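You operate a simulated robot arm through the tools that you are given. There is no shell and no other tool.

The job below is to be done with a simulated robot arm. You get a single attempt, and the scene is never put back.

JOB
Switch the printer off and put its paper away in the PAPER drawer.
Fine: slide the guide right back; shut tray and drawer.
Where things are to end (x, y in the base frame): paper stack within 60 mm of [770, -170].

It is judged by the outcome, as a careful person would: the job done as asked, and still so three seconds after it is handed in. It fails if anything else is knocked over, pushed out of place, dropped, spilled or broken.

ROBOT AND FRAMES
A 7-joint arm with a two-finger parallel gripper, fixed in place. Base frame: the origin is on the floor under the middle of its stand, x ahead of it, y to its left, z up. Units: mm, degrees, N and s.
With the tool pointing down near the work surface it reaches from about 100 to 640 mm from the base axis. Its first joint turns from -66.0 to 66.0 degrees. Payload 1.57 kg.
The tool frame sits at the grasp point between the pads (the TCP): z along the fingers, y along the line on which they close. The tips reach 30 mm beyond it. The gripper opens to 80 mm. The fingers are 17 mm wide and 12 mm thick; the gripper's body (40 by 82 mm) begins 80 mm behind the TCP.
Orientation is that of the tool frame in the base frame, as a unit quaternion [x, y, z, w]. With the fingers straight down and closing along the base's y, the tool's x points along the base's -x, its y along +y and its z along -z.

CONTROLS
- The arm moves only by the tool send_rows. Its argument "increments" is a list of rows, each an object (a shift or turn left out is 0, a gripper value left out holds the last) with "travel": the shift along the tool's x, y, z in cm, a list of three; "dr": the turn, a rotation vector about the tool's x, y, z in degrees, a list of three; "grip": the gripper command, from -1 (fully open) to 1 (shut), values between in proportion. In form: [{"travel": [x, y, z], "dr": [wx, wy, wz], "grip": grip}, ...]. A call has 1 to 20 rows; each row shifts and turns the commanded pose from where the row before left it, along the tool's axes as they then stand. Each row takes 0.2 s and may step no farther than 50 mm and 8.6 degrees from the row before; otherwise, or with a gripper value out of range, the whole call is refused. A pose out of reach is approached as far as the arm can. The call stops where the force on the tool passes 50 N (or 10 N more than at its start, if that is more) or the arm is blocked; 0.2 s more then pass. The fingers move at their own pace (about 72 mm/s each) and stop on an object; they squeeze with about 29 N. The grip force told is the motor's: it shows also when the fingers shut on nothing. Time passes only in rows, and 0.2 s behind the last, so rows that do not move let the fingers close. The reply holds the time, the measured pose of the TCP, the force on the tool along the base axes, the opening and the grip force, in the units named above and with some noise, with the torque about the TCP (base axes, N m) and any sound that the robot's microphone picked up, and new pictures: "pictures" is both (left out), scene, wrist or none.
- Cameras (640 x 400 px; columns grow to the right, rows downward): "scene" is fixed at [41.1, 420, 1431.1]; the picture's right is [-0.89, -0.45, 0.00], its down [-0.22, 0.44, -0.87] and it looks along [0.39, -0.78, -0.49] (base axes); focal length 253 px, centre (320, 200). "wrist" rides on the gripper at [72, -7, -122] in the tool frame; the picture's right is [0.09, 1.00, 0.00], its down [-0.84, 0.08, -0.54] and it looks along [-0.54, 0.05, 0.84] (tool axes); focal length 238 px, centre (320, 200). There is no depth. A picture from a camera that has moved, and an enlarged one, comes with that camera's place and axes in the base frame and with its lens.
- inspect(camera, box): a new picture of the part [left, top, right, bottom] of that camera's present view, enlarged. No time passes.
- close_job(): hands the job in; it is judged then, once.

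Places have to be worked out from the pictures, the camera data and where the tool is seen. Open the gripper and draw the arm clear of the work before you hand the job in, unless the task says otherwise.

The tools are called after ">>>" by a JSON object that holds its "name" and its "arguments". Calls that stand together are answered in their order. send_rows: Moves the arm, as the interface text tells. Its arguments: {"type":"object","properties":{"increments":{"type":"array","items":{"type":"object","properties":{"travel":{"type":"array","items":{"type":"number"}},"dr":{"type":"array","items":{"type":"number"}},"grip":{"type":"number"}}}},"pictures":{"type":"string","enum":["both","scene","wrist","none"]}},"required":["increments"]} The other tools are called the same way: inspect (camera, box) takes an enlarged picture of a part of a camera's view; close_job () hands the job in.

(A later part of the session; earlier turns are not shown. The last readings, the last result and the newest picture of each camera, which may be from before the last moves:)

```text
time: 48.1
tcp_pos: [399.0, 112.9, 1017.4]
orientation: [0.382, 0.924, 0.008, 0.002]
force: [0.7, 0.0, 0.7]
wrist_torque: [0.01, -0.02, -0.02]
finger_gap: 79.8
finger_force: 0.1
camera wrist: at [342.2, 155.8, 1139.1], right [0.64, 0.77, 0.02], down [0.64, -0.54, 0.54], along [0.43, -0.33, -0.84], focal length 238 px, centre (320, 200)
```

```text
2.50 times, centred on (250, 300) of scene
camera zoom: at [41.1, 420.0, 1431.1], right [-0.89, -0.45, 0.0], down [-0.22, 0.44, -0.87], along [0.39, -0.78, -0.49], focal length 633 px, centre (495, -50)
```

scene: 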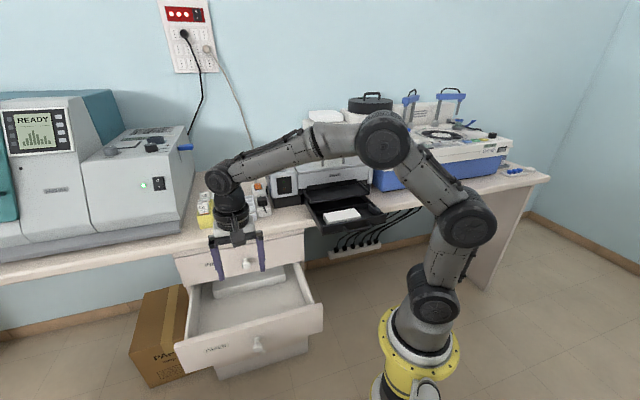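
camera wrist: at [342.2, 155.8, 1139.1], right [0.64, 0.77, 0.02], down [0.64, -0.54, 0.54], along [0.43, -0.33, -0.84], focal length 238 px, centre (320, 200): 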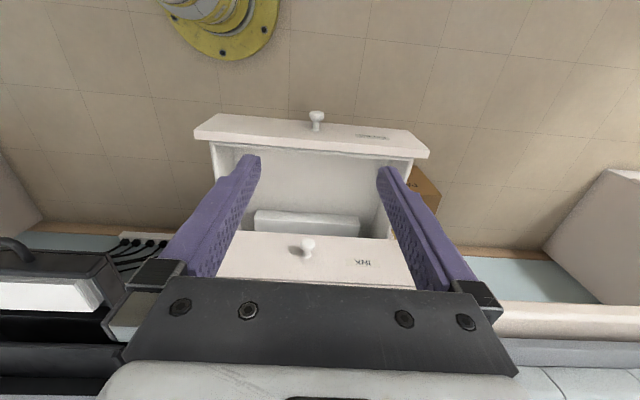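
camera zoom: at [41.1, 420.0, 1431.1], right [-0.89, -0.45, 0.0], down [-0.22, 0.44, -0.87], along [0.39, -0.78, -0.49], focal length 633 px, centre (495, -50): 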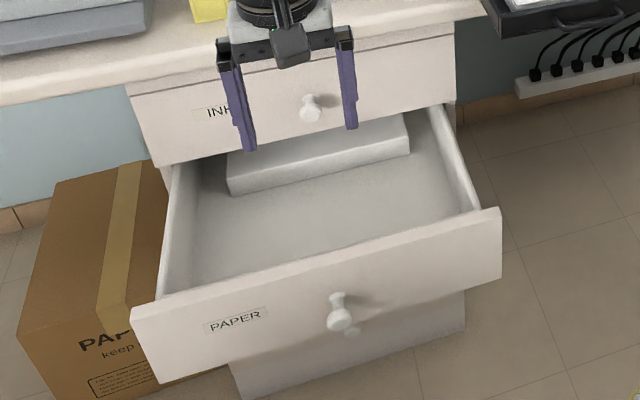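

The drawer front area is clear; the floor is at about z≈560, and the pack at the back starts ~100 mm behind my placing spot. Now I go back over the tray, correcting a 1° lean, and turn the tool -90° so the fingers will close along q across the stack's short side.

>>> {"name": "send_rows", "arguments": {"increments": [{"dr": [0.93, 0, 0]}, {"travel": [-1.11, -3.92, 0]}, {"travel": [-1.11, -3.92, 0]}, {"travel": [-1.11, -3.92, 0]}, {"travel": [-1.11, -3.92, 0]}, {"travel": [-1.11, -3.92, -0.5]}, {"travel": [-1.11, -3.92, -0.5]}, {"travel": [-1.11, -3.92, -0.5]}, {"travel": [-1.11, -3.92, -0.5]}, {"travel": [-1.11, -3.92, -0.5]}, {}], "pictures": "none"}}

>>> {"name": "send_rows", "arguments": {"increments": [{"dr": [0, 0, -8.18]}, {"dr": [0, 0, -8.18]}, {"dr": [0, 0, -8.18]}, {"dr": [0, 0, -8.18]}, {"dr": [0, 0, -8.18]}, {"dr": [0, 0, -8.18]}, {"dr": [0, 0, -8.18]}, {"dr": [0, 0, -8.18]}, {"dr": [0, 0, -8.18]}, {"dr": [0, 0, -8.18]}, {"dr": [0, 0, -8.18]}, {}], "pictures": "both"}}

```text
time: 50.5
tcp_pos: [220.5, -206.0, 1042.6]
orientation: [0.382, 0.924, 0.001, -0.001]
force: [0.4, 0.3, -0.3]
wrist_torque: [0.0, 0.06, 0.01]
finger_gap: 80.0
finger_force: 0.1
```

```text
time: 53.1
tcp_pos: [217.8, -208.5, 1043.7]
orientation: [-0.384, 0.923, 0.001, -0.001]
force: [0.8, -0.9, 0.6]
wrist_torque: [-0.01, -0.01, 0.0]
finger_gap: 80.2
finger_force: 0.1
camera wrist: at [173.3, -265.1, 1164.6], right [-0.77, 0.64, 0.0], down [0.54, 0.65, 0.54], along [0.34, 0.42, -0.84], focal length 238 px, centre (320, 200)
```

scene: 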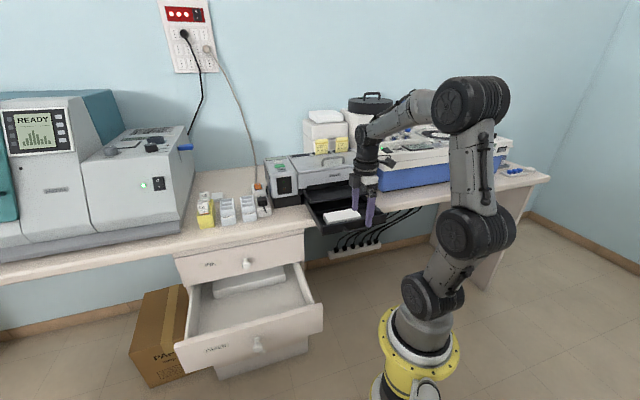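
wrist: 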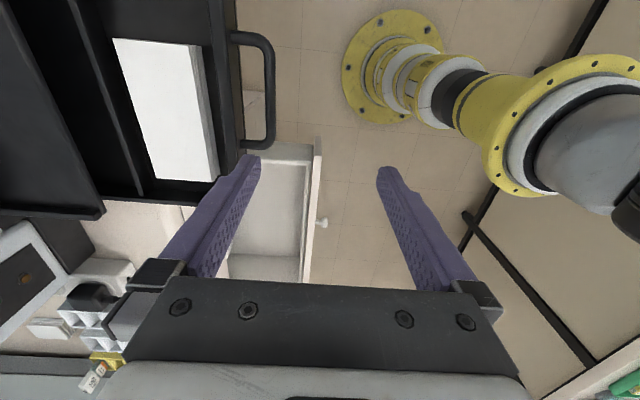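

Rotated fine; the camera now looks along the stack's length. I move over the stack (to q≈443).

>>> {"name": "send_rows", "arguments": {"increments": [{"travel": [0, -3.55, 0]}, {"travel": [0, -3.55, 0]}, {"travel": [0, -3.55, 0]}, {"travel": [0, -3.55, 0]}, {}], "pictures": "both"}}

>>> {"name": "inspect", "arguments": {"camera": "wrist", "box": [200, 50, 440, 290]}}

>>> {"name": "inspect", "arguments": {"camera": "scene", "box": [300, 160, 400, 240]}}

```text
time: 54.3
tcp_pos: [321.1, -309.8, 1041.3]
orientation: [-0.384, 0.923, 0.0, -0.001]
force: [-1.1, -0.3, -0.6]
wrist_torque: [0.02, 0.0, -0.03]
finger_gap: 79.8
finger_force: 0.2
camera wrist: at [276.4, -365.7, 1163.3], right [-0.77, 0.64, 0.0], down [0.54, 0.65, 0.54], along [0.34, 0.42, -0.84], focal length 238 px, centre (320, 200)
```

scene: 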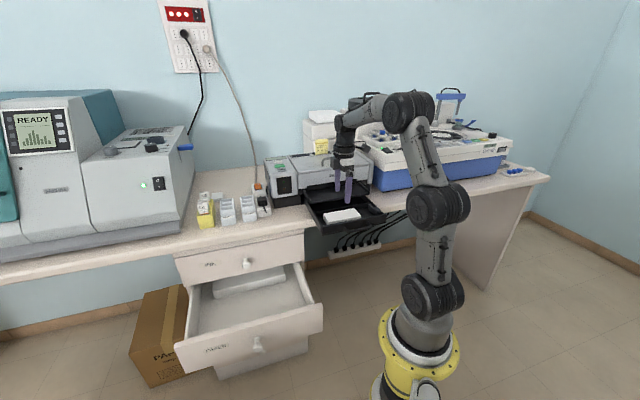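
wrist: 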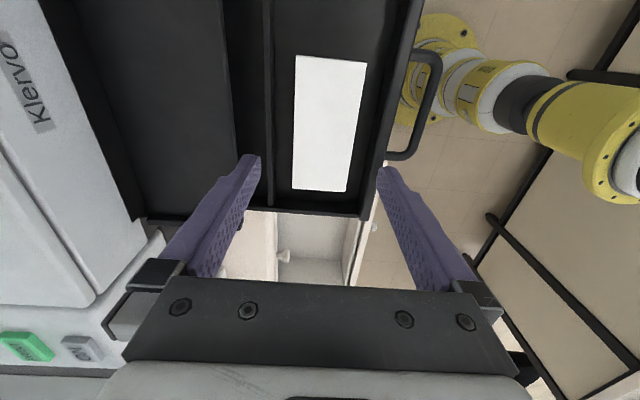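

```text
1.67 times, centred on (320, 170) of wrist
camera zoom: at [276.4, -365.7, 1163.3], right [-0.77, 0.64, 0.0], down [0.54, 0.65, 0.54], along [0.34, 0.42, -0.84], focal length 397 px, centre (320, 250)
```

zoom: 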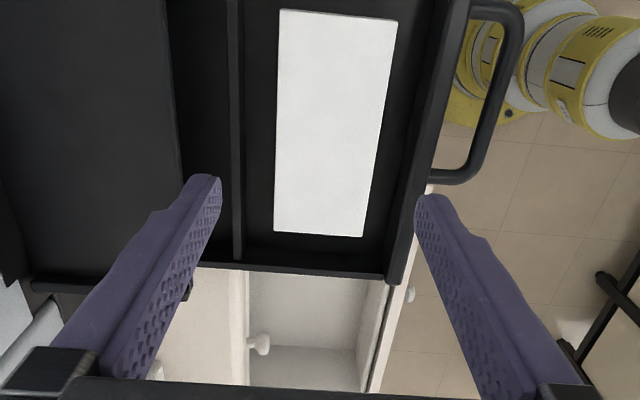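

```text
5.00 times, centred on (350, 200) of scene
camera zoom: at [41.1, 420.0, 1431.1], right [-0.89, -0.45, 0.0], down [-0.22, 0.44, -0.87], along [0.39, -0.78, -0.49], focal length 1266 px, centre (170, 200)
```

zoom: 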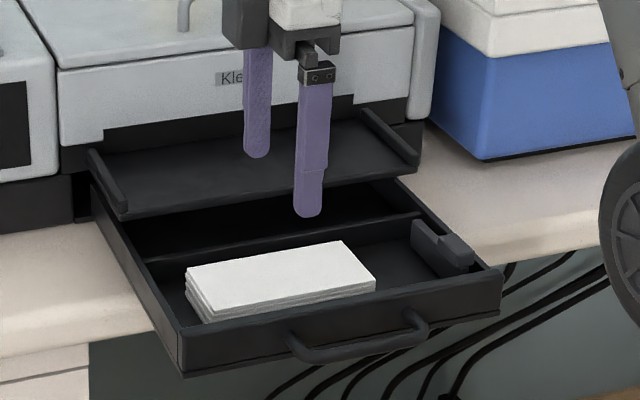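

Measured: stack top spans q≈413–472, p≈-54 to 68; front wall inner ≈397 and divider ≈493, so 12 mm fingers fit with an opening of ~65 mm centred at q≈443.7. I set that opening and lower to just above the stack to check alignment.

>>> {"name": "send_rows", "arguments": {"increments": [{"travel": [0, 0.24, 0], "grip": -0.625}, {"travel": [0, 0, 2.8]}, {"travel": [0, 0, 2.8]}, {}], "pictures": "wrist"}}

>>> {"name": "inspect", "arguments": {"camera": "wrist", "box": [200, 80, 440, 240]}}

>>> {"name": "inspect", "arguments": {"camera": "scene", "box": [300, 160, 400, 240]}}

```text
time: 55.3
tcp_pos: [318.2, -306.1, 986.3]
orientation: [-0.384, 0.923, 0.001, 0.0]
force: [0.9, 0.2, -0.3]
wrist_torque: [0.0, 0.0, 0.02]
finger_gap: 64.6
finger_force: 0.1
camera wrist: at [272.7, -361.4, 1107.8], right [-0.77, 0.64, 0.0], down [0.54, 0.65, 0.54], along [0.34, 0.42, -0.84], focal length 238 px, centre (320, 200)
```

wrist: 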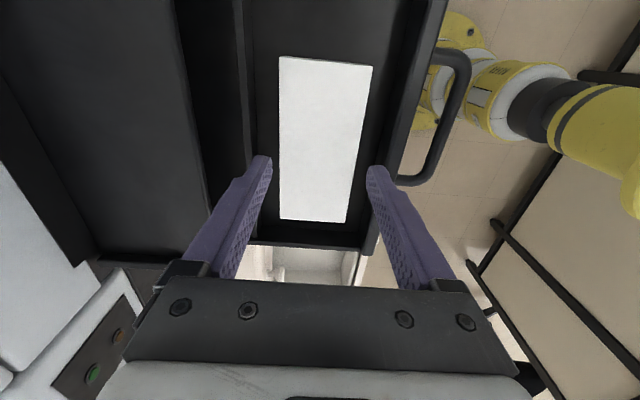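

```text
2.50 times, centred on (320, 160) of wrist
camera zoom: at [272.7, -361.4, 1107.8], right [-0.77, 0.64, 0.0], down [0.54, 0.65, 0.54], along [0.34, 0.42, -0.84], focal length 596 px, centre (320, 300)
```

zoom: 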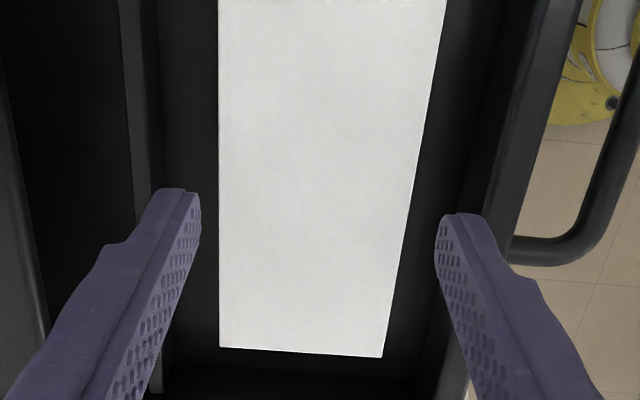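

```text
5.00 times, centred on (350, 200) of scene
camera zoom: at [41.1, 420.0, 1431.1], right [-0.89, -0.45, 0.0], down [-0.22, 0.44, -0.87], along [0.39, -0.78, -0.49], focal length 1266 px, centre (170, 200)
```

zoom: 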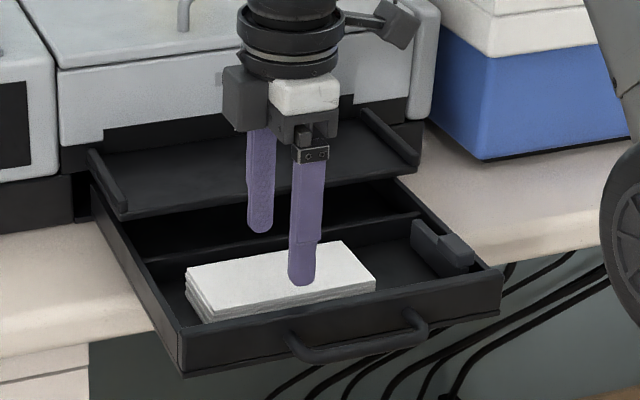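

Alignment is close: finger inner faces ≈409.5/475 against the stack 413.7/472.5. I shift 1.5 mm toward +q and lower in stages around the stack.

>>> {"name": "send_rows", "arguments": {"increments": [{"travel": [0, -0.15, 1.0]}, {"travel": [0, 0, 1.0]}, {}], "pictures": "wrist"}}

>>> {"name": "inspect", "arguments": {"camera": "wrist", "box": [220, 80, 420, 240]}}

```text
time: 56.1
tcp_pos: [318.6, -308.7, 965.6]
orientation: [-0.382, 0.924, 0.0, -0.001]
force: [0.4, -0.1, -0.8]
wrist_torque: [-0.04, 0.02, 0.02]
finger_gap: 64.8
finger_force: 0.0
camera wrist: at [273.3, -363.6, 1087.8], right [-0.77, 0.64, 0.0], down [0.54, 0.65, 0.54], along [0.34, 0.42, -0.84], focal length 238 px, centre (320, 200)
```

wrist: 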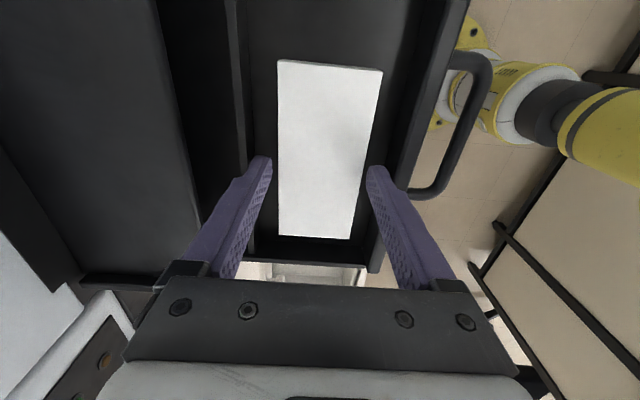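

```text
2.50 times, centred on (320, 160) of wrist
camera zoom: at [273.3, -363.6, 1087.8], right [-0.77, 0.64, 0.0], down [0.54, 0.65, 0.54], along [0.34, 0.42, -0.84], focal length 596 px, centre (320, 300)
```

zoom: 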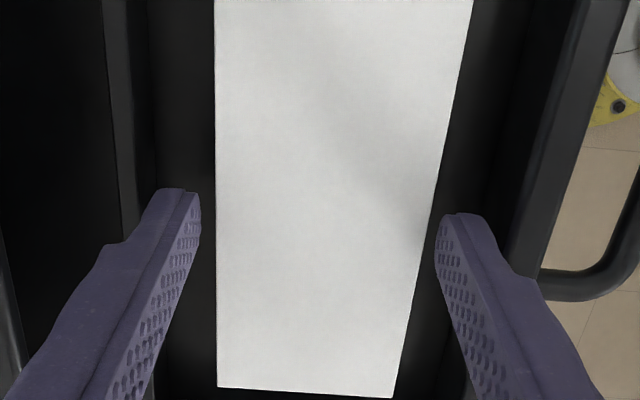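

Both tips straddle the stack with clearance (about 2 mm front, 4 mm rear). I shift 1 mm forward and lower 15 mm more.

>>> {"name": "send_rows", "arguments": {"increments": [{"travel": [0, 0.1, 0.3]}, {"travel": [0, 0, 0.6]}, {"travel": [0, 0, 0.6]}, {}], "pictures": "wrist"}}

>>> {"name": "inspect", "arguments": {"camera": "wrist", "box": [220, 80, 420, 240]}}

>>> {"name": "inspect", "arguments": {"camera": "scene", "box": [300, 160, 400, 240]}}

```text
time: 57.1
tcp_pos: [318.4, -308.2, 951.8]
orientation: [-0.384, 0.923, 0.001, 0.0]
force: [0.5, -0.9, -0.4]
wrist_torque: [-0.02, -0.02, 0.02]
finger_gap: 64.9
finger_force: 0.1
camera wrist: at [273.2, -363.8, 1073.1], right [-0.77, 0.64, 0.0], down [0.54, 0.65, 0.54], along [0.34, 0.42, -0.84], focal length 238 px, centre (320, 200)
```

wrist: 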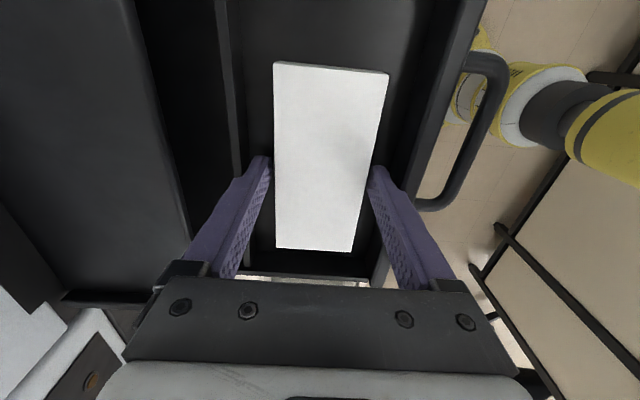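

```text
2.50 times, centred on (320, 160) of wrist
camera zoom: at [273.2, -363.8, 1073.1], right [-0.77, 0.64, 0.0], down [0.54, 0.65, 0.54], along [0.34, 0.42, -0.84], focal length 596 px, centre (320, 300)
```

zoom: 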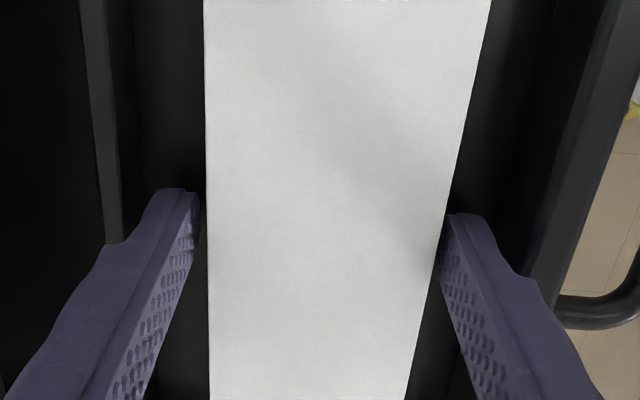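

```text
5.00 times, centred on (350, 200) of scene
camera zoom: at [41.1, 420.0, 1431.1], right [-0.89, -0.45, 0.0], down [-0.22, 0.44, -0.87], along [0.39, -0.78, -0.49], focal length 1266 px, centre (170, 200)
```

zoom: 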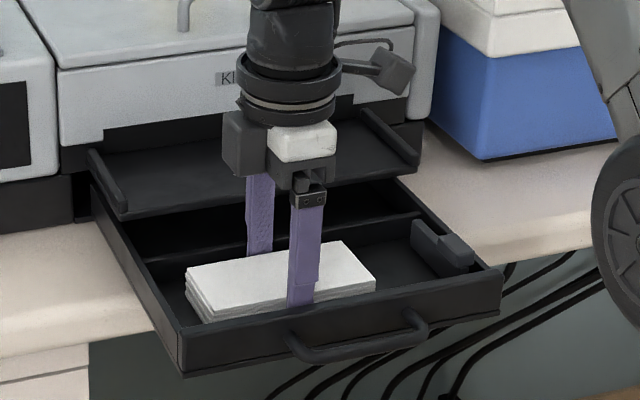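

No contact forces and both fingers are alongside the stack. I lower 3 mm more and close on the stack.

>>> {"name": "send_rows", "arguments": {"increments": [{"travel": [0, 0, 0.3]}, {"grip": -0.3}, {"grip": 0.2}, {"grip": 1}, {}, {}], "pictures": "wrist"}}

>>> {"name": "inspect", "arguments": {"camera": "wrist", "box": [220, 80, 420, 240]}}

```text
time: 58.5
tcp_pos: [319.1, -307.6, 948.9]
orientation: [-0.383, 0.924, 0.0, 0.001]
force: [-0.7, -1.3, 2.8]
wrist_torque: [0.0, 0.04, 0.01]
finger_gap: 59.3
finger_force: 28.9
camera wrist: at [273.6, -363.5, 1070.4], right [-0.77, 0.64, 0.0], down [0.54, 0.65, 0.54], along [0.34, 0.42, -0.84], focal length 238 px, centre (320, 200)
```

wrist: 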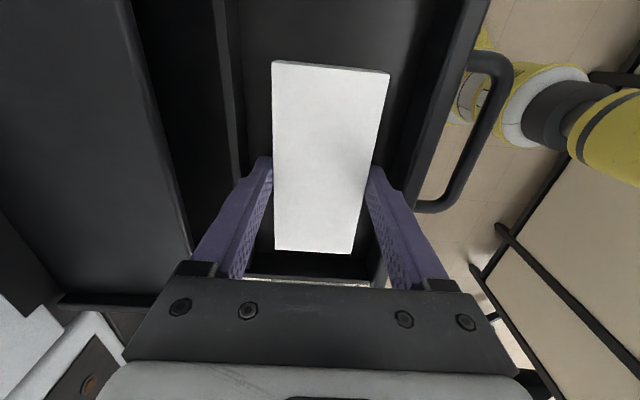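

```text
2.50 times, centred on (320, 160) of wrist
camera zoom: at [273.6, -363.5, 1070.4], right [-0.77, 0.64, 0.0], down [0.54, 0.65, 0.54], along [0.34, 0.42, -0.84], focal length 596 px, centre (320, 300)
```

zoom: 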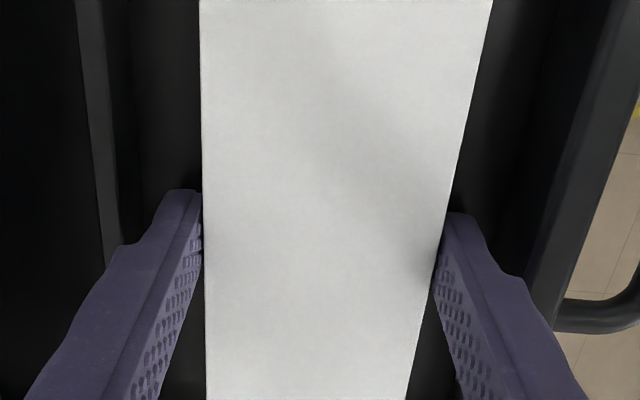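

The stack is held (gap 59.3 mm, 29 N). I lift it slowly straight up.

>>> {"name": "send_rows", "arguments": {"increments": [{"travel": [0, 0, -1.0]}, {"travel": [0, 0, -1.5]}, {"travel": [0, 0, -1.5]}, {"travel": [0, 0, -2.0]}, {}], "pictures": "both"}}

>>> {"name": "inspect", "arguments": {"camera": "scene", "box": [290, 140, 410, 240]}}

```text
time: 59.7
tcp_pos: [319.0, -307.5, 1008.2]
orientation: [-0.384, 0.923, 0.001, 0.0]
force: [0.4, 0.7, -0.9]
wrist_torque: [-0.02, 0.02, 0.0]
finger_gap: 59.5
finger_force: 28.6
camera wrist: at [273.1, -363.5, 1129.6], right [-0.77, 0.64, 0.0], down [0.54, 0.65, 0.54], along [0.34, 0.42, -0.84], focal length 238 px, centre (320, 200)
```

scene: 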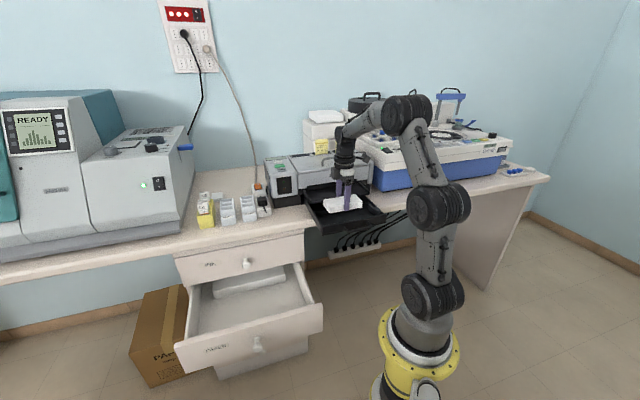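
wrist: 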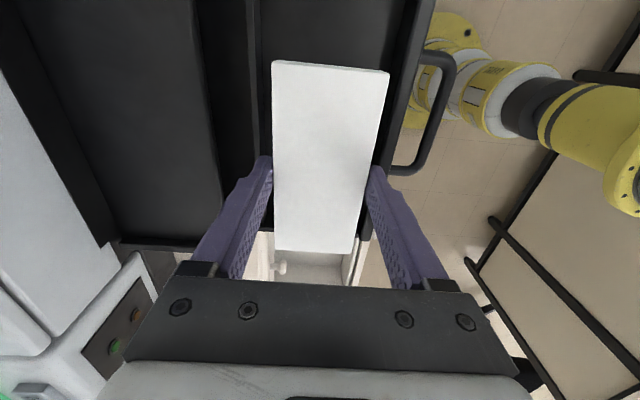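

```text
4.00 times, centred on (350, 190) of scene
camera zoom: at [41.1, 420.0, 1431.1], right [-0.89, -0.45, 0.0], down [-0.22, 0.44, -0.87], along [0.39, -0.78, -0.49], focal length 1013 px, centre (200, 240)
```

zoom: 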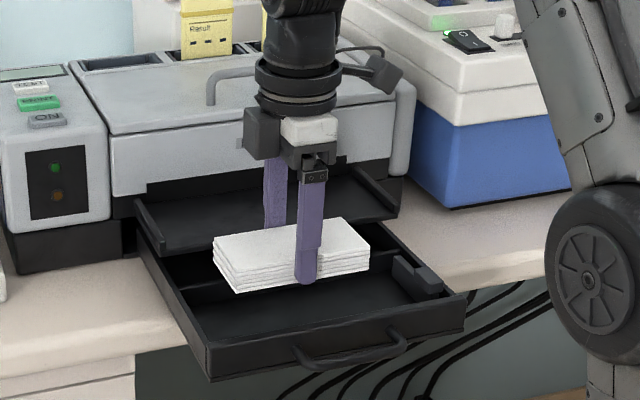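

The stack is lifted cleanly and level. I carry it back in front of the tray and then sideways toward the open drawer.

>>> {"name": "send_rows", "arguments": {"increments": [{"travel": [0, 0, -1.5]}, {"travel": [0, 3.2, 0]}, {"travel": [0, 3.2, 0]}, {"travel": [0, 3.2, 0]}, {"travel": [0, 3.2, 0]}, {"travel": [0, 3.2, 0]}, {"travel": [-3.0, 0, 0]}, {"travel": [-3.7, 0, 0]}, {"travel": [-3.7, 0, 0]}, {"travel": [-3.7, 0, 0]}, {"travel": [-3.7, 0, 0]}, {"travel": [-3.7, 0, 0]}, {"travel": [-3.7, 0, 0]}, {"travel": [-3.7, 0, 0]}, {"travel": [-3.7, 0, 0]}, {"travel": [-3.7, 0, 0]}, {"travel": [-3.7, 0, 0]}, {}], "pictures": "both"}}

```text
time: 63.5
tcp_pos: [491.1, 87.1, 1024.9]
orientation: [-0.383, 0.924, 0.0, -0.001]
force: [1.0, -0.3, -1.3]
wrist_torque: [-0.02, 0.04, -0.02]
finger_gap: 59.5
finger_force: 29.1
camera wrist: at [444.7, 30.7, 1146.1], right [-0.77, 0.64, 0.0], down [0.54, 0.65, 0.54], along [0.34, 0.42, -0.84], focal length 238 px, centre (320, 200)
```

scene: 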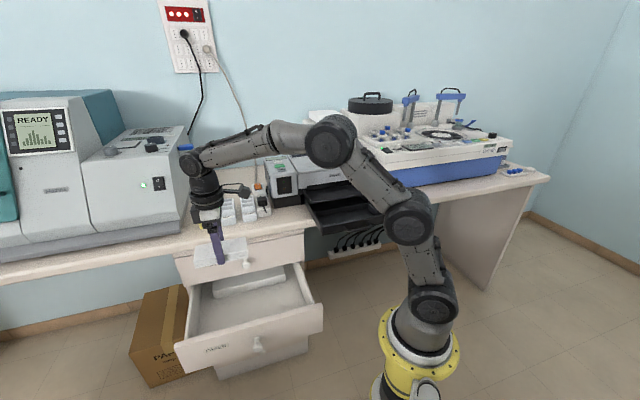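
wrist: 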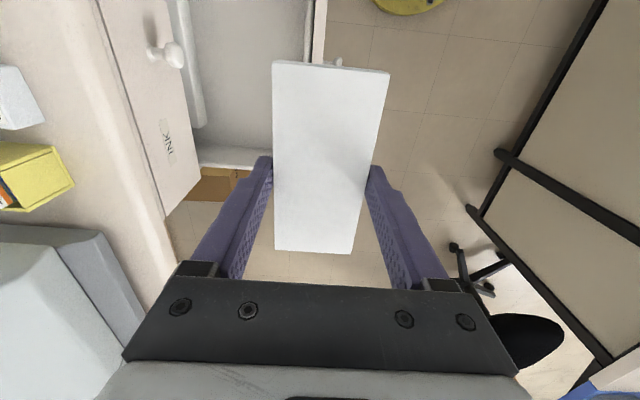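

The stack is at p≈409, q≈286. I lower to z≈800 here, then move in over the drawer to q≈408.

>>> {"name": "send_rows", "arguments": {"increments": [{"travel": [0, 0, 3.75]}, {"travel": [0, 0, 3.75]}, {"travel": [0, 0, 3.75]}, {"travel": [0, 0, 3.75]}, {"travel": [0, 0, 3.75]}, {"travel": [0, 0, 3.75]}, {"travel": [0, -3.05, 0]}, {"travel": [0, -3.05, 0]}, {"travel": [0, -3.05, 0]}, {"travel": [0, -3.05, 0]}, {}], "pictures": "both"}}

>>> {"name": "inspect", "arguments": {"camera": "scene", "box": [150, 180, 350, 380]}}

```text
time: 65.9
tcp_pos: [573.5, 3.4, 797.6]
orientation: [-0.384, 0.923, 0.001, -0.001]
force: [-0.5, 0.1, -0.6]
wrist_torque: [0.03, 0.0, 0.0]
finger_gap: 59.6
finger_force: 28.9
camera wrist: at [529.3, -53.6, 919.4], right [-0.77, 0.64, 0.0], down [0.54, 0.65, 0.54], along [0.34, 0.42, -0.84], focal length 238 px, centre (320, 200)
```

scene: 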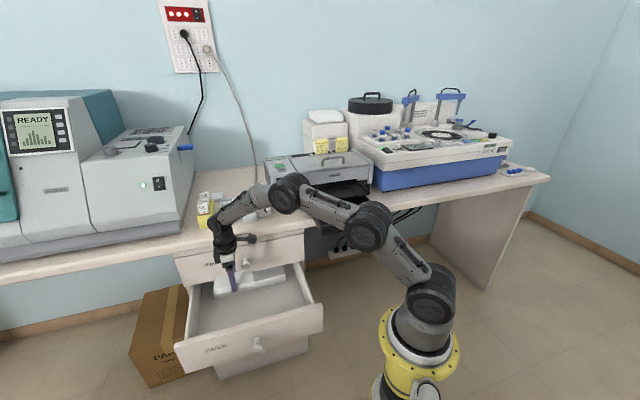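
wrist: 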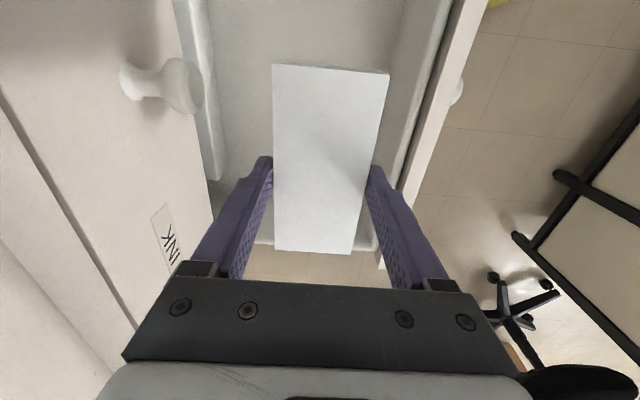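

```text
2.00 times, centred on (250, 280) of scene
camera zoom: at [41.2, 420.0, 1431.1], right [-0.89, -0.45, 0.0], down [-0.22, 0.44, -0.87], along [0.39, -0.78, -0.49], focal length 506 px, centre (460, 40)
```

zoom: 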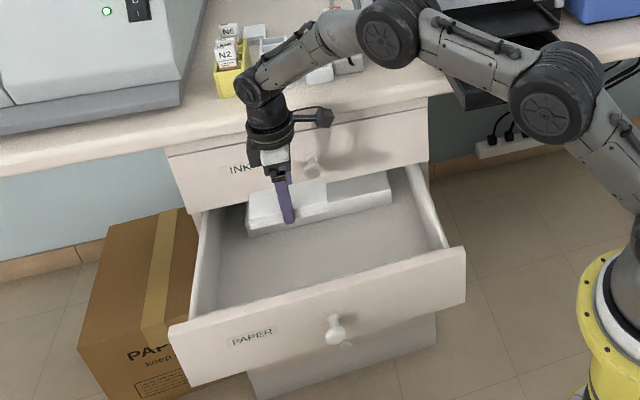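

The stack is over the open drawer with good clearance to the desk edge and INK knob. I nudge it closer to the target and lower to about z=645.

>>> {"name": "send_rows", "arguments": {"increments": [{"travel": [-1.0, -0.8, 0]}, {"travel": [0, 0, 3.8]}, {"travel": [0, 0, 3.8]}, {"travel": [0, 0, 3.8]}, {"travel": [0, 0, 3.8]}, {}], "pictures": "both"}}

>>> {"name": "inspect", "arguments": {"camera": "scene", "box": [150, 200, 350, 360]}}

>>> {"name": "inspect", "arguments": {"camera": "wrist", "box": [160, 20, 480, 290]}}

```text
time: 67.3
tcp_pos: [586.9, 3.3, 646.4]
orientation: [-0.383, 0.924, 0.001, -0.001]
force: [-1.5, 0.7, -1.7]
wrist_torque: [0.0, 0.01, 0.02]
finger_gap: 59.3
finger_force: 29.2
camera wrist: at [542.0, -52.6, 767.4], right [-0.77, 0.64, 0.0], down [0.54, 0.65, 0.54], along [0.35, 0.42, -0.84], focal length 238 px, centre (320, 200)
```

scene: 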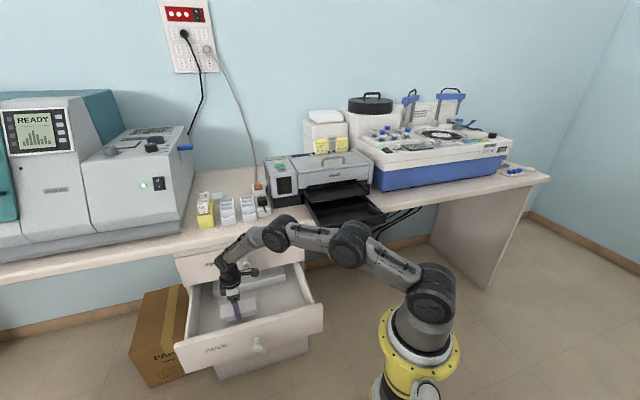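
wrist: 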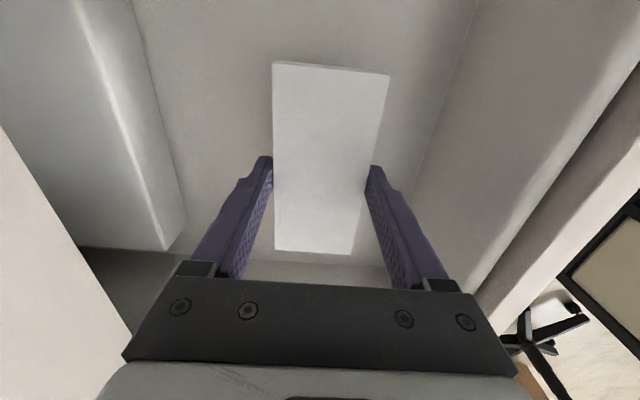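

```text
2.50 times, centred on (250, 280) of scene
camera zoom: at [41.1, 420.0, 1431.1], right [-0.89, -0.45, 0.0], down [-0.22, 0.44, -0.87], along [0.39, -0.78, -0.49], focal length 633 px, centre (495, 0)
```

zoom: 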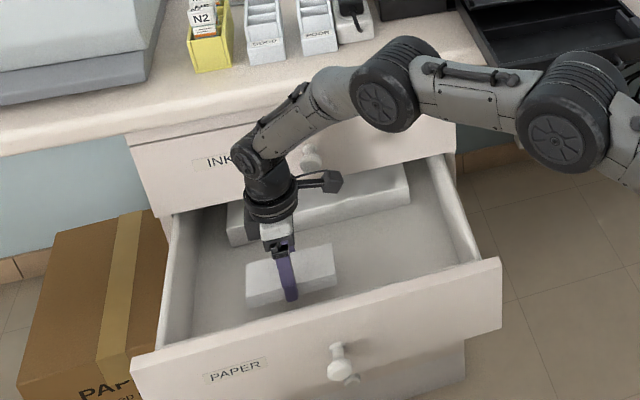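

```text
1.48 times, centred on (320, 155) of wrist
camera zoom: at [542.0, -52.6, 767.4], right [-0.77, 0.64, 0.0], down [0.54, 0.65, 0.54], along [0.35, 0.42, -0.84], focal length 353 px, centre (320, 267)
```

zoom: 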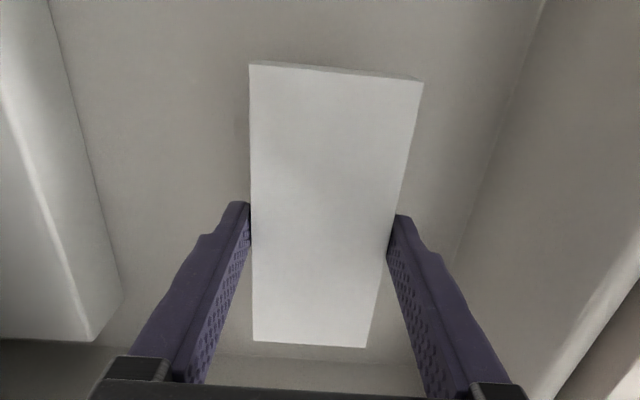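

TCP is at p=417, q=413, z=646, with free floor all around the stack. I lower 40 mm, then creep down until contact.

>>> {"name": "send_rows", "arguments": {"increments": [{"travel": [0, 0, 2.0]}, {"travel": [0, 0, 2.0]}, {}], "pictures": "wrist"}}

>>> {"name": "inspect", "arguments": {"camera": "scene", "box": [190, 250, 300, 340]}}

```text
time: 68.1
tcp_pos: [587.1, 2.0, 605.4]
orientation: [-0.383, 0.924, 0.001, 0.0]
force: [-0.6, 0.2, -1.1]
wrist_torque: [0.02, 0.03, 0.01]
finger_gap: 59.3
finger_force: 29.4
camera wrist: at [541.7, -53.5, 727.9], right [-0.77, 0.64, 0.0], down [0.54, 0.65, 0.54], along [0.34, 0.42, -0.84], focal length 238 px, centre (320, 200)
```

wrist: 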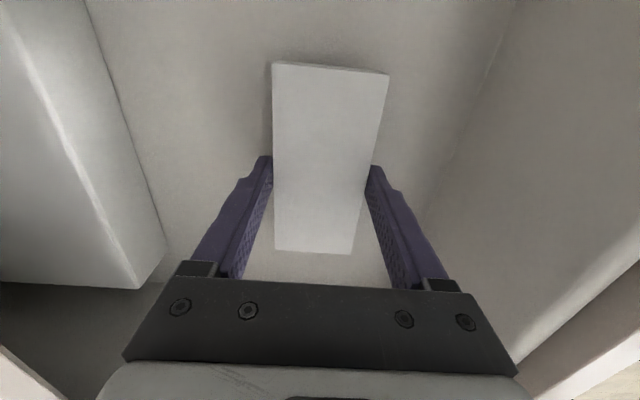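

```text
4.44 times, centred on (245, 295) of scene
camera zoom: at [41.1, 420.0, 1431.1], right [-0.89, -0.45, 0.0], down [-0.22, 0.44, -0.87], along [0.39, -0.78, -0.49], focal length 1125 px, centre (653, -222)
```

zoom: 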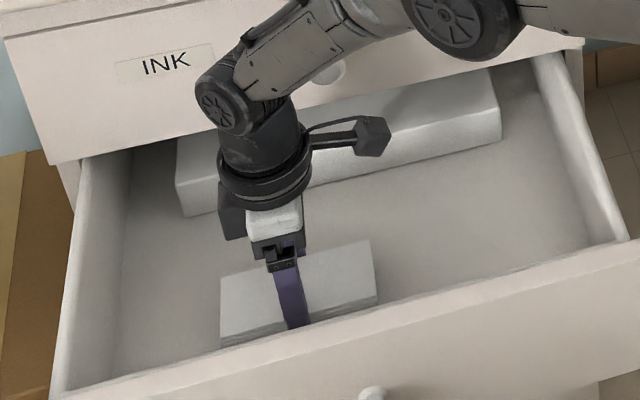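

Still free. I creep down in small steps, checking the force.

>>> {"name": "send_rows", "arguments": {"increments": [{"travel": [0, 0, 0.3]}, {"travel": [0, 0, 0.3]}, {"travel": [0, 0, 0.3]}], "pictures": "none"}}

>>> {"name": "send_rows", "arguments": {"increments": [{"travel": [0, 0, 0.2]}, {"travel": [0, 0, 0.2]}], "pictures": "wrist"}}

```text
time: 68.9
tcp_pos: [586.7, 2.7, 598.0]
orientation: [-0.382, 0.924, 0.001, 0.0]
force: [-2.6, -0.1, 5.3]
wrist_torque: [-0.33, 0.31, -0.1]
finger_gap: 59.4
finger_force: 28.9
```

```text
time: 69.5
tcp_pos: [590.3, 2.6, 596.8]
orientation: [-0.383, 0.924, -0.001, 0.003]
force: [-6.3, -7.5, 28.6]
wrist_torque: [-0.08, 0.19, 0.01]
finger_gap: 59.7
finger_force: 29.2
camera wrist: at [543.8, -53.3, 718.9], right [-0.77, 0.64, -0.01], down [0.53, 0.65, 0.55], along [0.35, 0.42, -0.84], focal length 238 px, centre (320, 200)
```

wrist: 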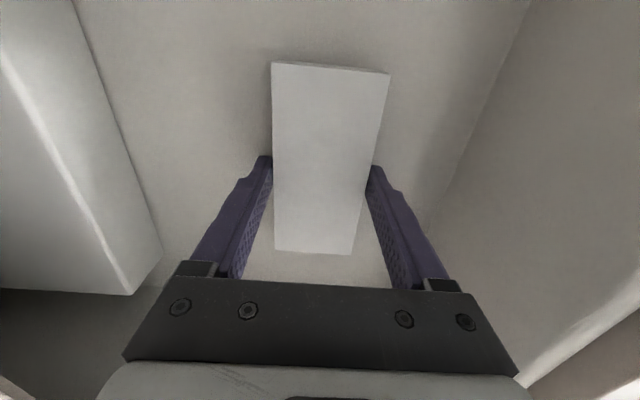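

The stack is down on the drawer floor (28 N contact). I relieve the press by 2 mm and open the fingers.

>>> {"name": "send_rows", "arguments": {"increments": [{"travel": [0, 0, -0.2]}, {"grip": -0.6}, {"grip": -0.9}, {}, {}], "pictures": "wrist"}}

>>> {"name": "send_rows", "arguments": {"increments": [{"travel": [0, 0, -1.5]}, {"travel": [0, 0, -2.0]}, {"travel": [0, 0, -3.0]}, {"travel": [0, 0, -3.0]}, {}], "pictures": "both"}}

>>> {"name": "inspect", "arguments": {"camera": "scene", "box": [170, 230, 330, 360]}}

```text
time: 70.7
tcp_pos: [585.0, 3.8, 595.6]
orientation: [-0.384, 0.924, 0.0, 0.0]
force: [5.7, 6.5, 8.5]
wrist_torque: [-0.13, -0.38, 0.32]
finger_gap: 75.1
finger_force: 0.0
camera wrist: at [541.2, -51.7, 717.3], right [-0.77, 0.64, 0.0], down [0.54, 0.65, 0.54], along [0.35, 0.42, -0.84], focal length 238 px, centre (320, 200)
```

wrist: 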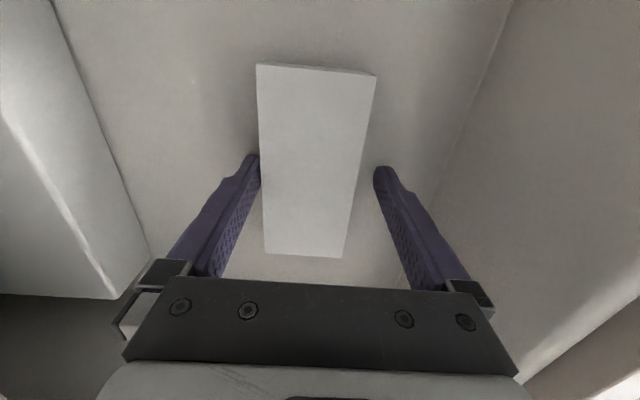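

```text
time: 71.9
tcp_pos: [586.8, 2.9, 693.1]
orientation: [-0.382, 0.924, 0.001, -0.001]
force: [-0.1, 0.1, -0.5]
wrist_torque: [-0.02, -0.02, 0.0]
finger_gap: 76.0
finger_force: 0.0
camera wrist: at [541.4, -52.5, 813.6], right [-0.77, 0.64, 0.0], down [0.54, 0.65, 0.54], along [0.34, 0.42, -0.84], focal length 238 px, centre (320, 200)
```

scene: 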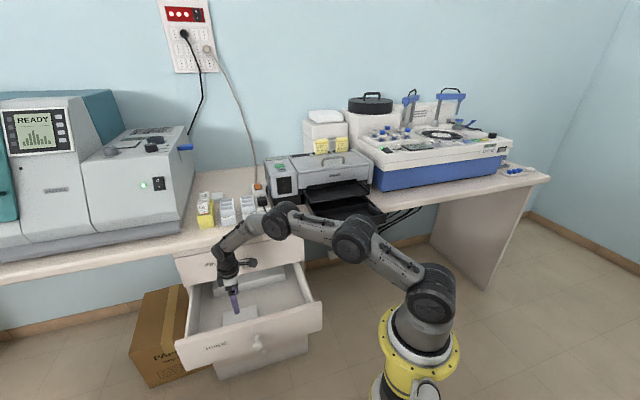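
wrist: 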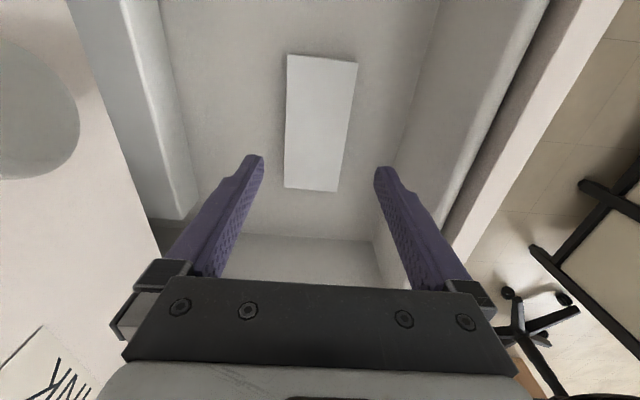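

```text
3.08 times, centred on (250, 295) of scene
camera zoom: at [41.1, 420.0, 1431.1], right [-0.89, -0.45, 0.0], down [-0.22, 0.44, -0.87], along [0.39, -0.78, -0.49], focal length 779 px, centre (535, -92)
```

zoom: 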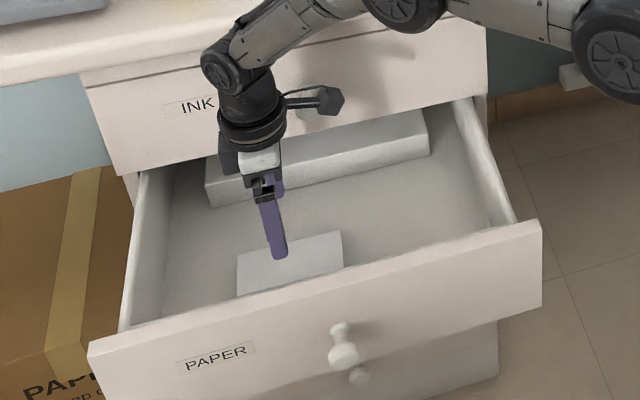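

The paper lies flat in the drawer at about p≈412, q≈416 (≈15 mm from the target once shut). I lift out, back away from the desk and turn the tool back to face the drawer front.

>>> {"name": "send_rows", "arguments": {"increments": [{"travel": [0, 0, -3.6]}, {"travel": [0, 0, -3.6]}, {"travel": [0, 0, -3.6]}, {"travel": [0, 4.0, 0]}, {"travel": [0, 4.0, 0]}, {"travel": [0, 4.0, 0]}, {"travel": [0, 4.0, 0]}, {"travel": [0, 4.0, 0]}, {"dr": [0, 0, 8.18]}, {"dr": [0, 0, 8.18]}, {"dr": [0, 0, 8.18]}, {"dr": [0, 0, 8.18]}, {"dr": [0, 0, 8.18]}, {"dr": [0, 0, 8.18]}, {"dr": [0, 0, 8.18]}, {"dr": [0, 0, 8.18]}, {"dr": [0, 0, 8.18]}, {"dr": [0, 0, 8.18]}, {"dr": [0, 0, 8.18]}, {}], "pictures": "both"}}

>>> {"name": "inspect", "arguments": {"camera": "scene", "box": [150, 220, 350, 370]}}

```text
time: 76.1
tcp_pos: [445.9, 144.7, 798.6]
orientation: [0.384, 0.924, 0.0, 0.0]
force: [0.0, 0.3, 0.2]
wrist_torque: [0.0, 0.02, 0.0]
finger_gap: 76.3
finger_force: 0.0
camera wrist: at [390.3, 189.7, 920.2], right [0.64, 0.77, 0.0], down [0.65, -0.54, 0.54], along [0.42, -0.35, -0.84], focal length 238 px, centre (320, 200)
```

scene: 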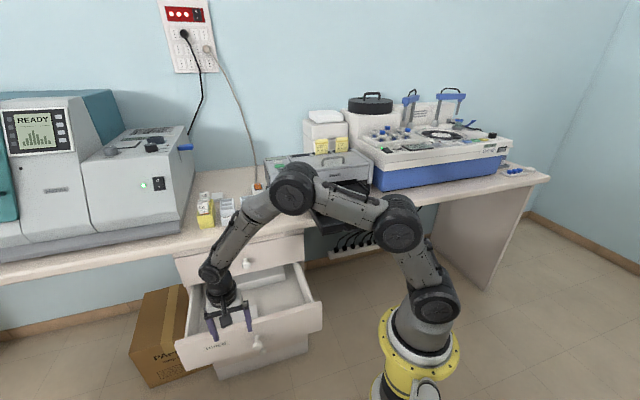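
wrist: 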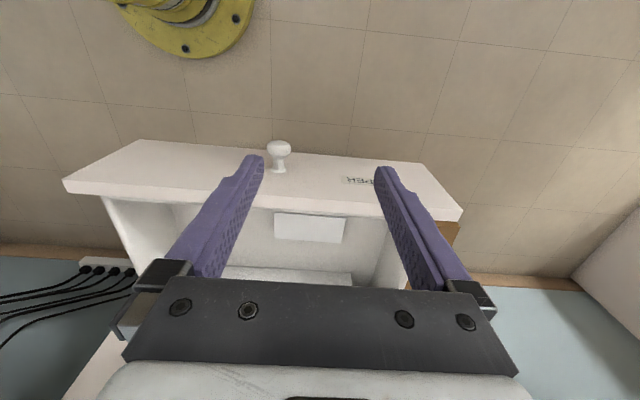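

```text
2.67 times, centred on (250, 295) of scene
camera zoom: at [41.1, 420.0, 1431.1], right [-0.89, -0.45, 0.0], down [-0.22, 0.44, -0.87], along [0.39, -0.78, -0.49], focal length 675 px, centre (507, -53)
```

zoom: 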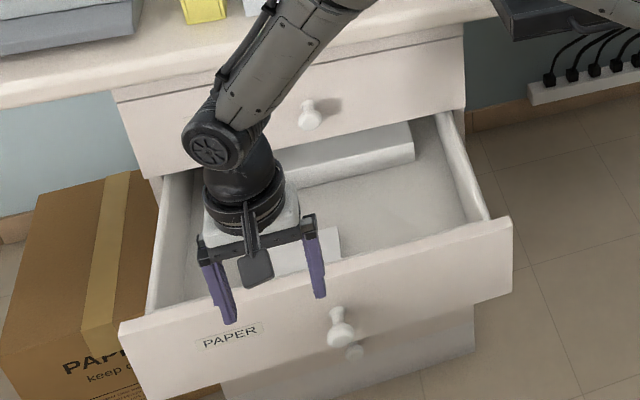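

Paper sits well in the drawer. I tilt 45° again and come down in front of the PAPER knob (now at q≈246–259) at a standoff.

>>> {"name": "send_rows", "arguments": {"increments": [{"dr": [0, -7.5, 0], "grip": -1}, {"dr": [0, -7.5, 0]}, {"dr": [0, -7.5, 0]}, {"dr": [0, -7.5, 0]}, {"dr": [0, -7.5, 0]}, {"dr": [0, -7.5, 0]}, {"travel": [2.52, -1.28, 2.38]}, {"travel": [2.52, -1.28, 2.38]}, {"travel": [2.52, -1.28, 2.38]}, {"travel": [2.52, -1.28, 2.38]}, {}], "pictures": "both"}}

>>> {"name": "inspect", "arguments": {"camera": "wrist", "box": [220, 60, 420, 230]}}

```text
time: 78.5
tcp_pos: [407.2, 109.4, 663.3]
orientation: [0.353, 0.854, -0.146, 0.353]
force: [-1.3, -0.6, -0.2]
wrist_torque: [-0.04, 0.05, -0.01]
finger_gap: 80.0
finger_force: 0.1
camera wrist: at [306.4, 201.3, 697.2], right [0.66, 0.75, -0.07], down [0.2, -0.09, 0.97], along [0.73, -0.65, -0.21], focal length 238 px, centre (320, 200)
```

scene: 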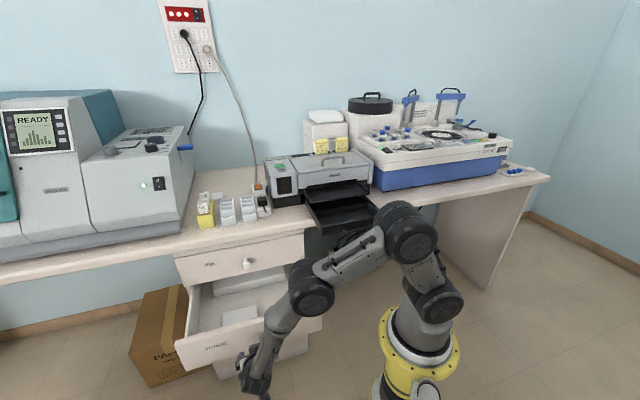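
wrist: 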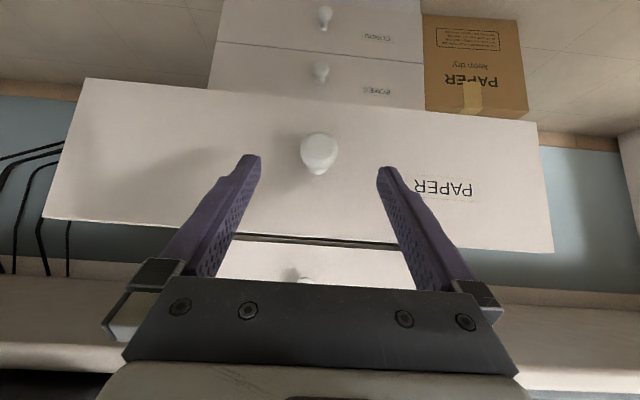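

```text
2.35 times, centred on (320, 145) of wrist
camera zoom: at [306.4, 201.3, 697.2], right [0.66, 0.75, -0.07], down [0.2, -0.09, 0.97], along [0.73, -0.65, -0.21], focal length 561 px, centre (320, 329)
```

zoom: 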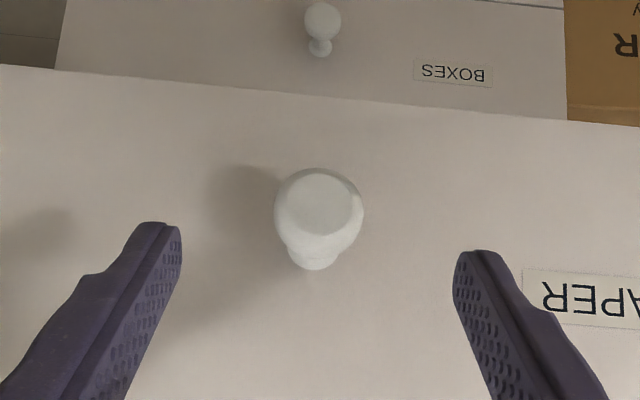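

The knob is centred between the fingers. I advance ~60 mm and grip it again.

>>> {"name": "send_rows", "arguments": {"increments": [{"travel": [0.2, 0, 3.0]}, {"travel": [0.2, 0.05, 3.0]}, {}, {"grip": 1}, {}, {}, {}], "pictures": "wrist"}}

```text
time: 80.1
tcp_pos: [433.7, 83.5, 616.5]
orientation: [0.354, 0.854, -0.148, 0.351]
force: [-3.1, -3.5, 1.8]
wrist_torque: [-0.22, -0.18, -0.07]
finger_gap: 31.5
finger_force: 40.8
camera wrist: at [333.0, 174.5, 651.8], right [0.66, 0.75, -0.07], down [0.2, -0.09, 0.97], along [0.72, -0.65, -0.21], focal length 238 px, centre (320, 200)
```

wrist: 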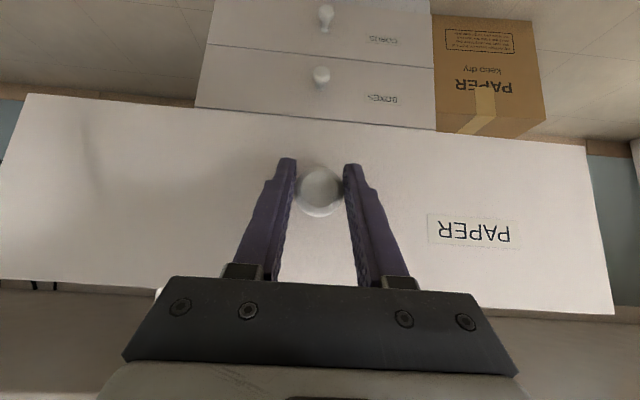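

Gripped at 31.5 mm. I push the drawer back in gently along +q.

>>> {"name": "send_rows", "arguments": {"increments": [{"travel": [-0.7, 0, 0.7]}, {"travel": [-1.06, 0, 1.06]}, {"travel": [-1.13, 0, 1.13]}, {"travel": [-1.13, 0, 1.13]}, {"travel": [-1.13, 0, 1.13]}, {"travel": [-1.13, 0, 1.13]}, {"travel": [-1.13, 0, 1.13]}, {"travel": [-1.13, 0, 1.13]}, {"travel": [-1.13, 0, 1.13]}, {"travel": [-1.13, 0, 1.13]}, {}], "pictures": "both"}}

>>> {"name": "inspect", "arguments": {"camera": "scene", "box": [150, 220, 350, 370]}}

```text
time: 82.5
tcp_pos: [543.3, -26.3, 614.4]
orientation: [0.354, 0.853, -0.15, 0.353]
force: [-15.6, -16.2, 14.0]
wrist_torque: [0.26, 0.24, -0.16]
finger_gap: 31.5
finger_force: 40.1
camera wrist: at [443.1, 65.5, 648.9], right [0.66, 0.75, -0.07], down [0.2, -0.09, 0.97], along [0.72, -0.66, -0.21], focal length 238 px, centre (320, 200)
```

scene: 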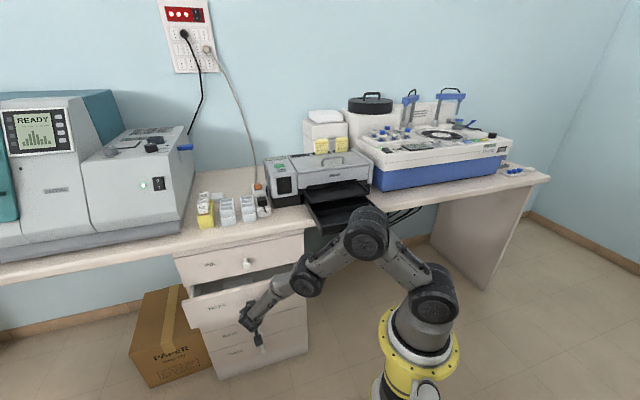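
wrist: 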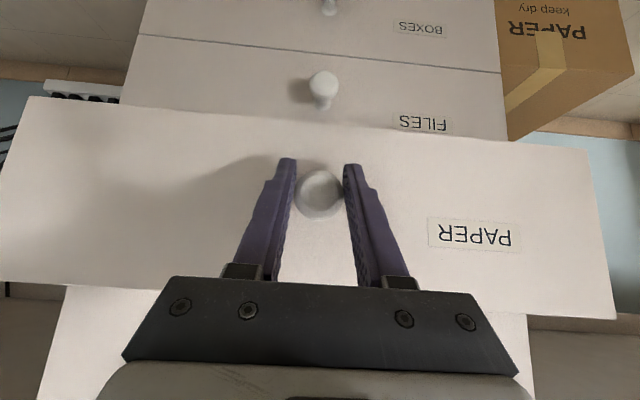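

```text
2.67 times, centred on (250, 295) of scene
camera zoom: at [40.6, 419.8, 1431.2], right [-0.89, -0.45, 0.0], down [-0.22, 0.44, -0.87], along [0.39, -0.78, -0.49], focal length 675 px, centre (507, -53)
```

zoom: 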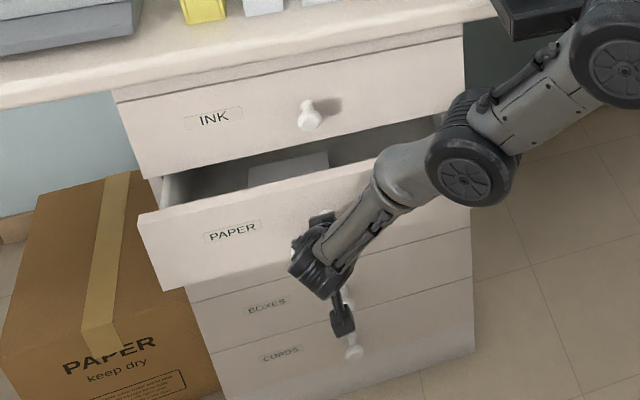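

The drawer is about 87 mm from shut and the paper is visible inside. I ease the side load and continue.

>>> {"name": "send_rows", "arguments": {"increments": [{"travel": [-1.27, -0.1, 0.99]}, {"travel": [-1.13, 0, 1.13]}, {"travel": [-1.13, 0, 1.13]}, {"travel": [-1.13, 0, 1.13]}, {"travel": [-0.71, 0, 0.71]}, {}], "pictures": "wrist"}}

>>> {"name": "inspect", "arguments": {"camera": "scene", "box": [150, 220, 350, 370]}}

```text
time: 83.9
tcp_pos: [593.6, -77.5, 613.9]
orientation: [0.352, 0.855, -0.146, 0.353]
force: [-0.8, -3.1, -14.5]
wrist_torque: [-0.31, -0.43, -0.01]
finger_gap: 31.4
finger_force: 39.9
camera wrist: at [493.3, 13.7, 649.6], right [0.66, 0.75, -0.07], down [0.21, -0.09, 0.97], along [0.73, -0.65, -0.22], focal length 238 px, centre (320, 200)
```

wrist: 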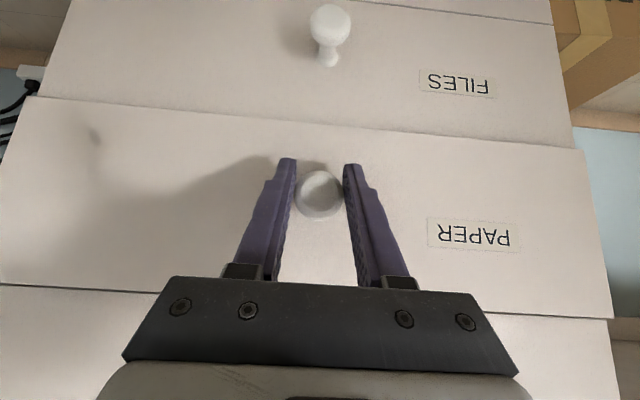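

```text
2.67 times, centred on (250, 295) of scene
camera zoom: at [41.4, 420.0, 1431.1], right [-0.89, -0.45, 0.0], down [-0.22, 0.44, -0.87], along [0.39, -0.78, -0.49], focal length 675 px, centre (507, -53)
```

zoom: 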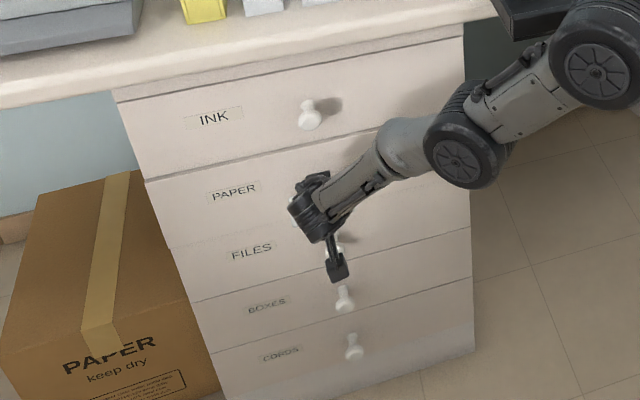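

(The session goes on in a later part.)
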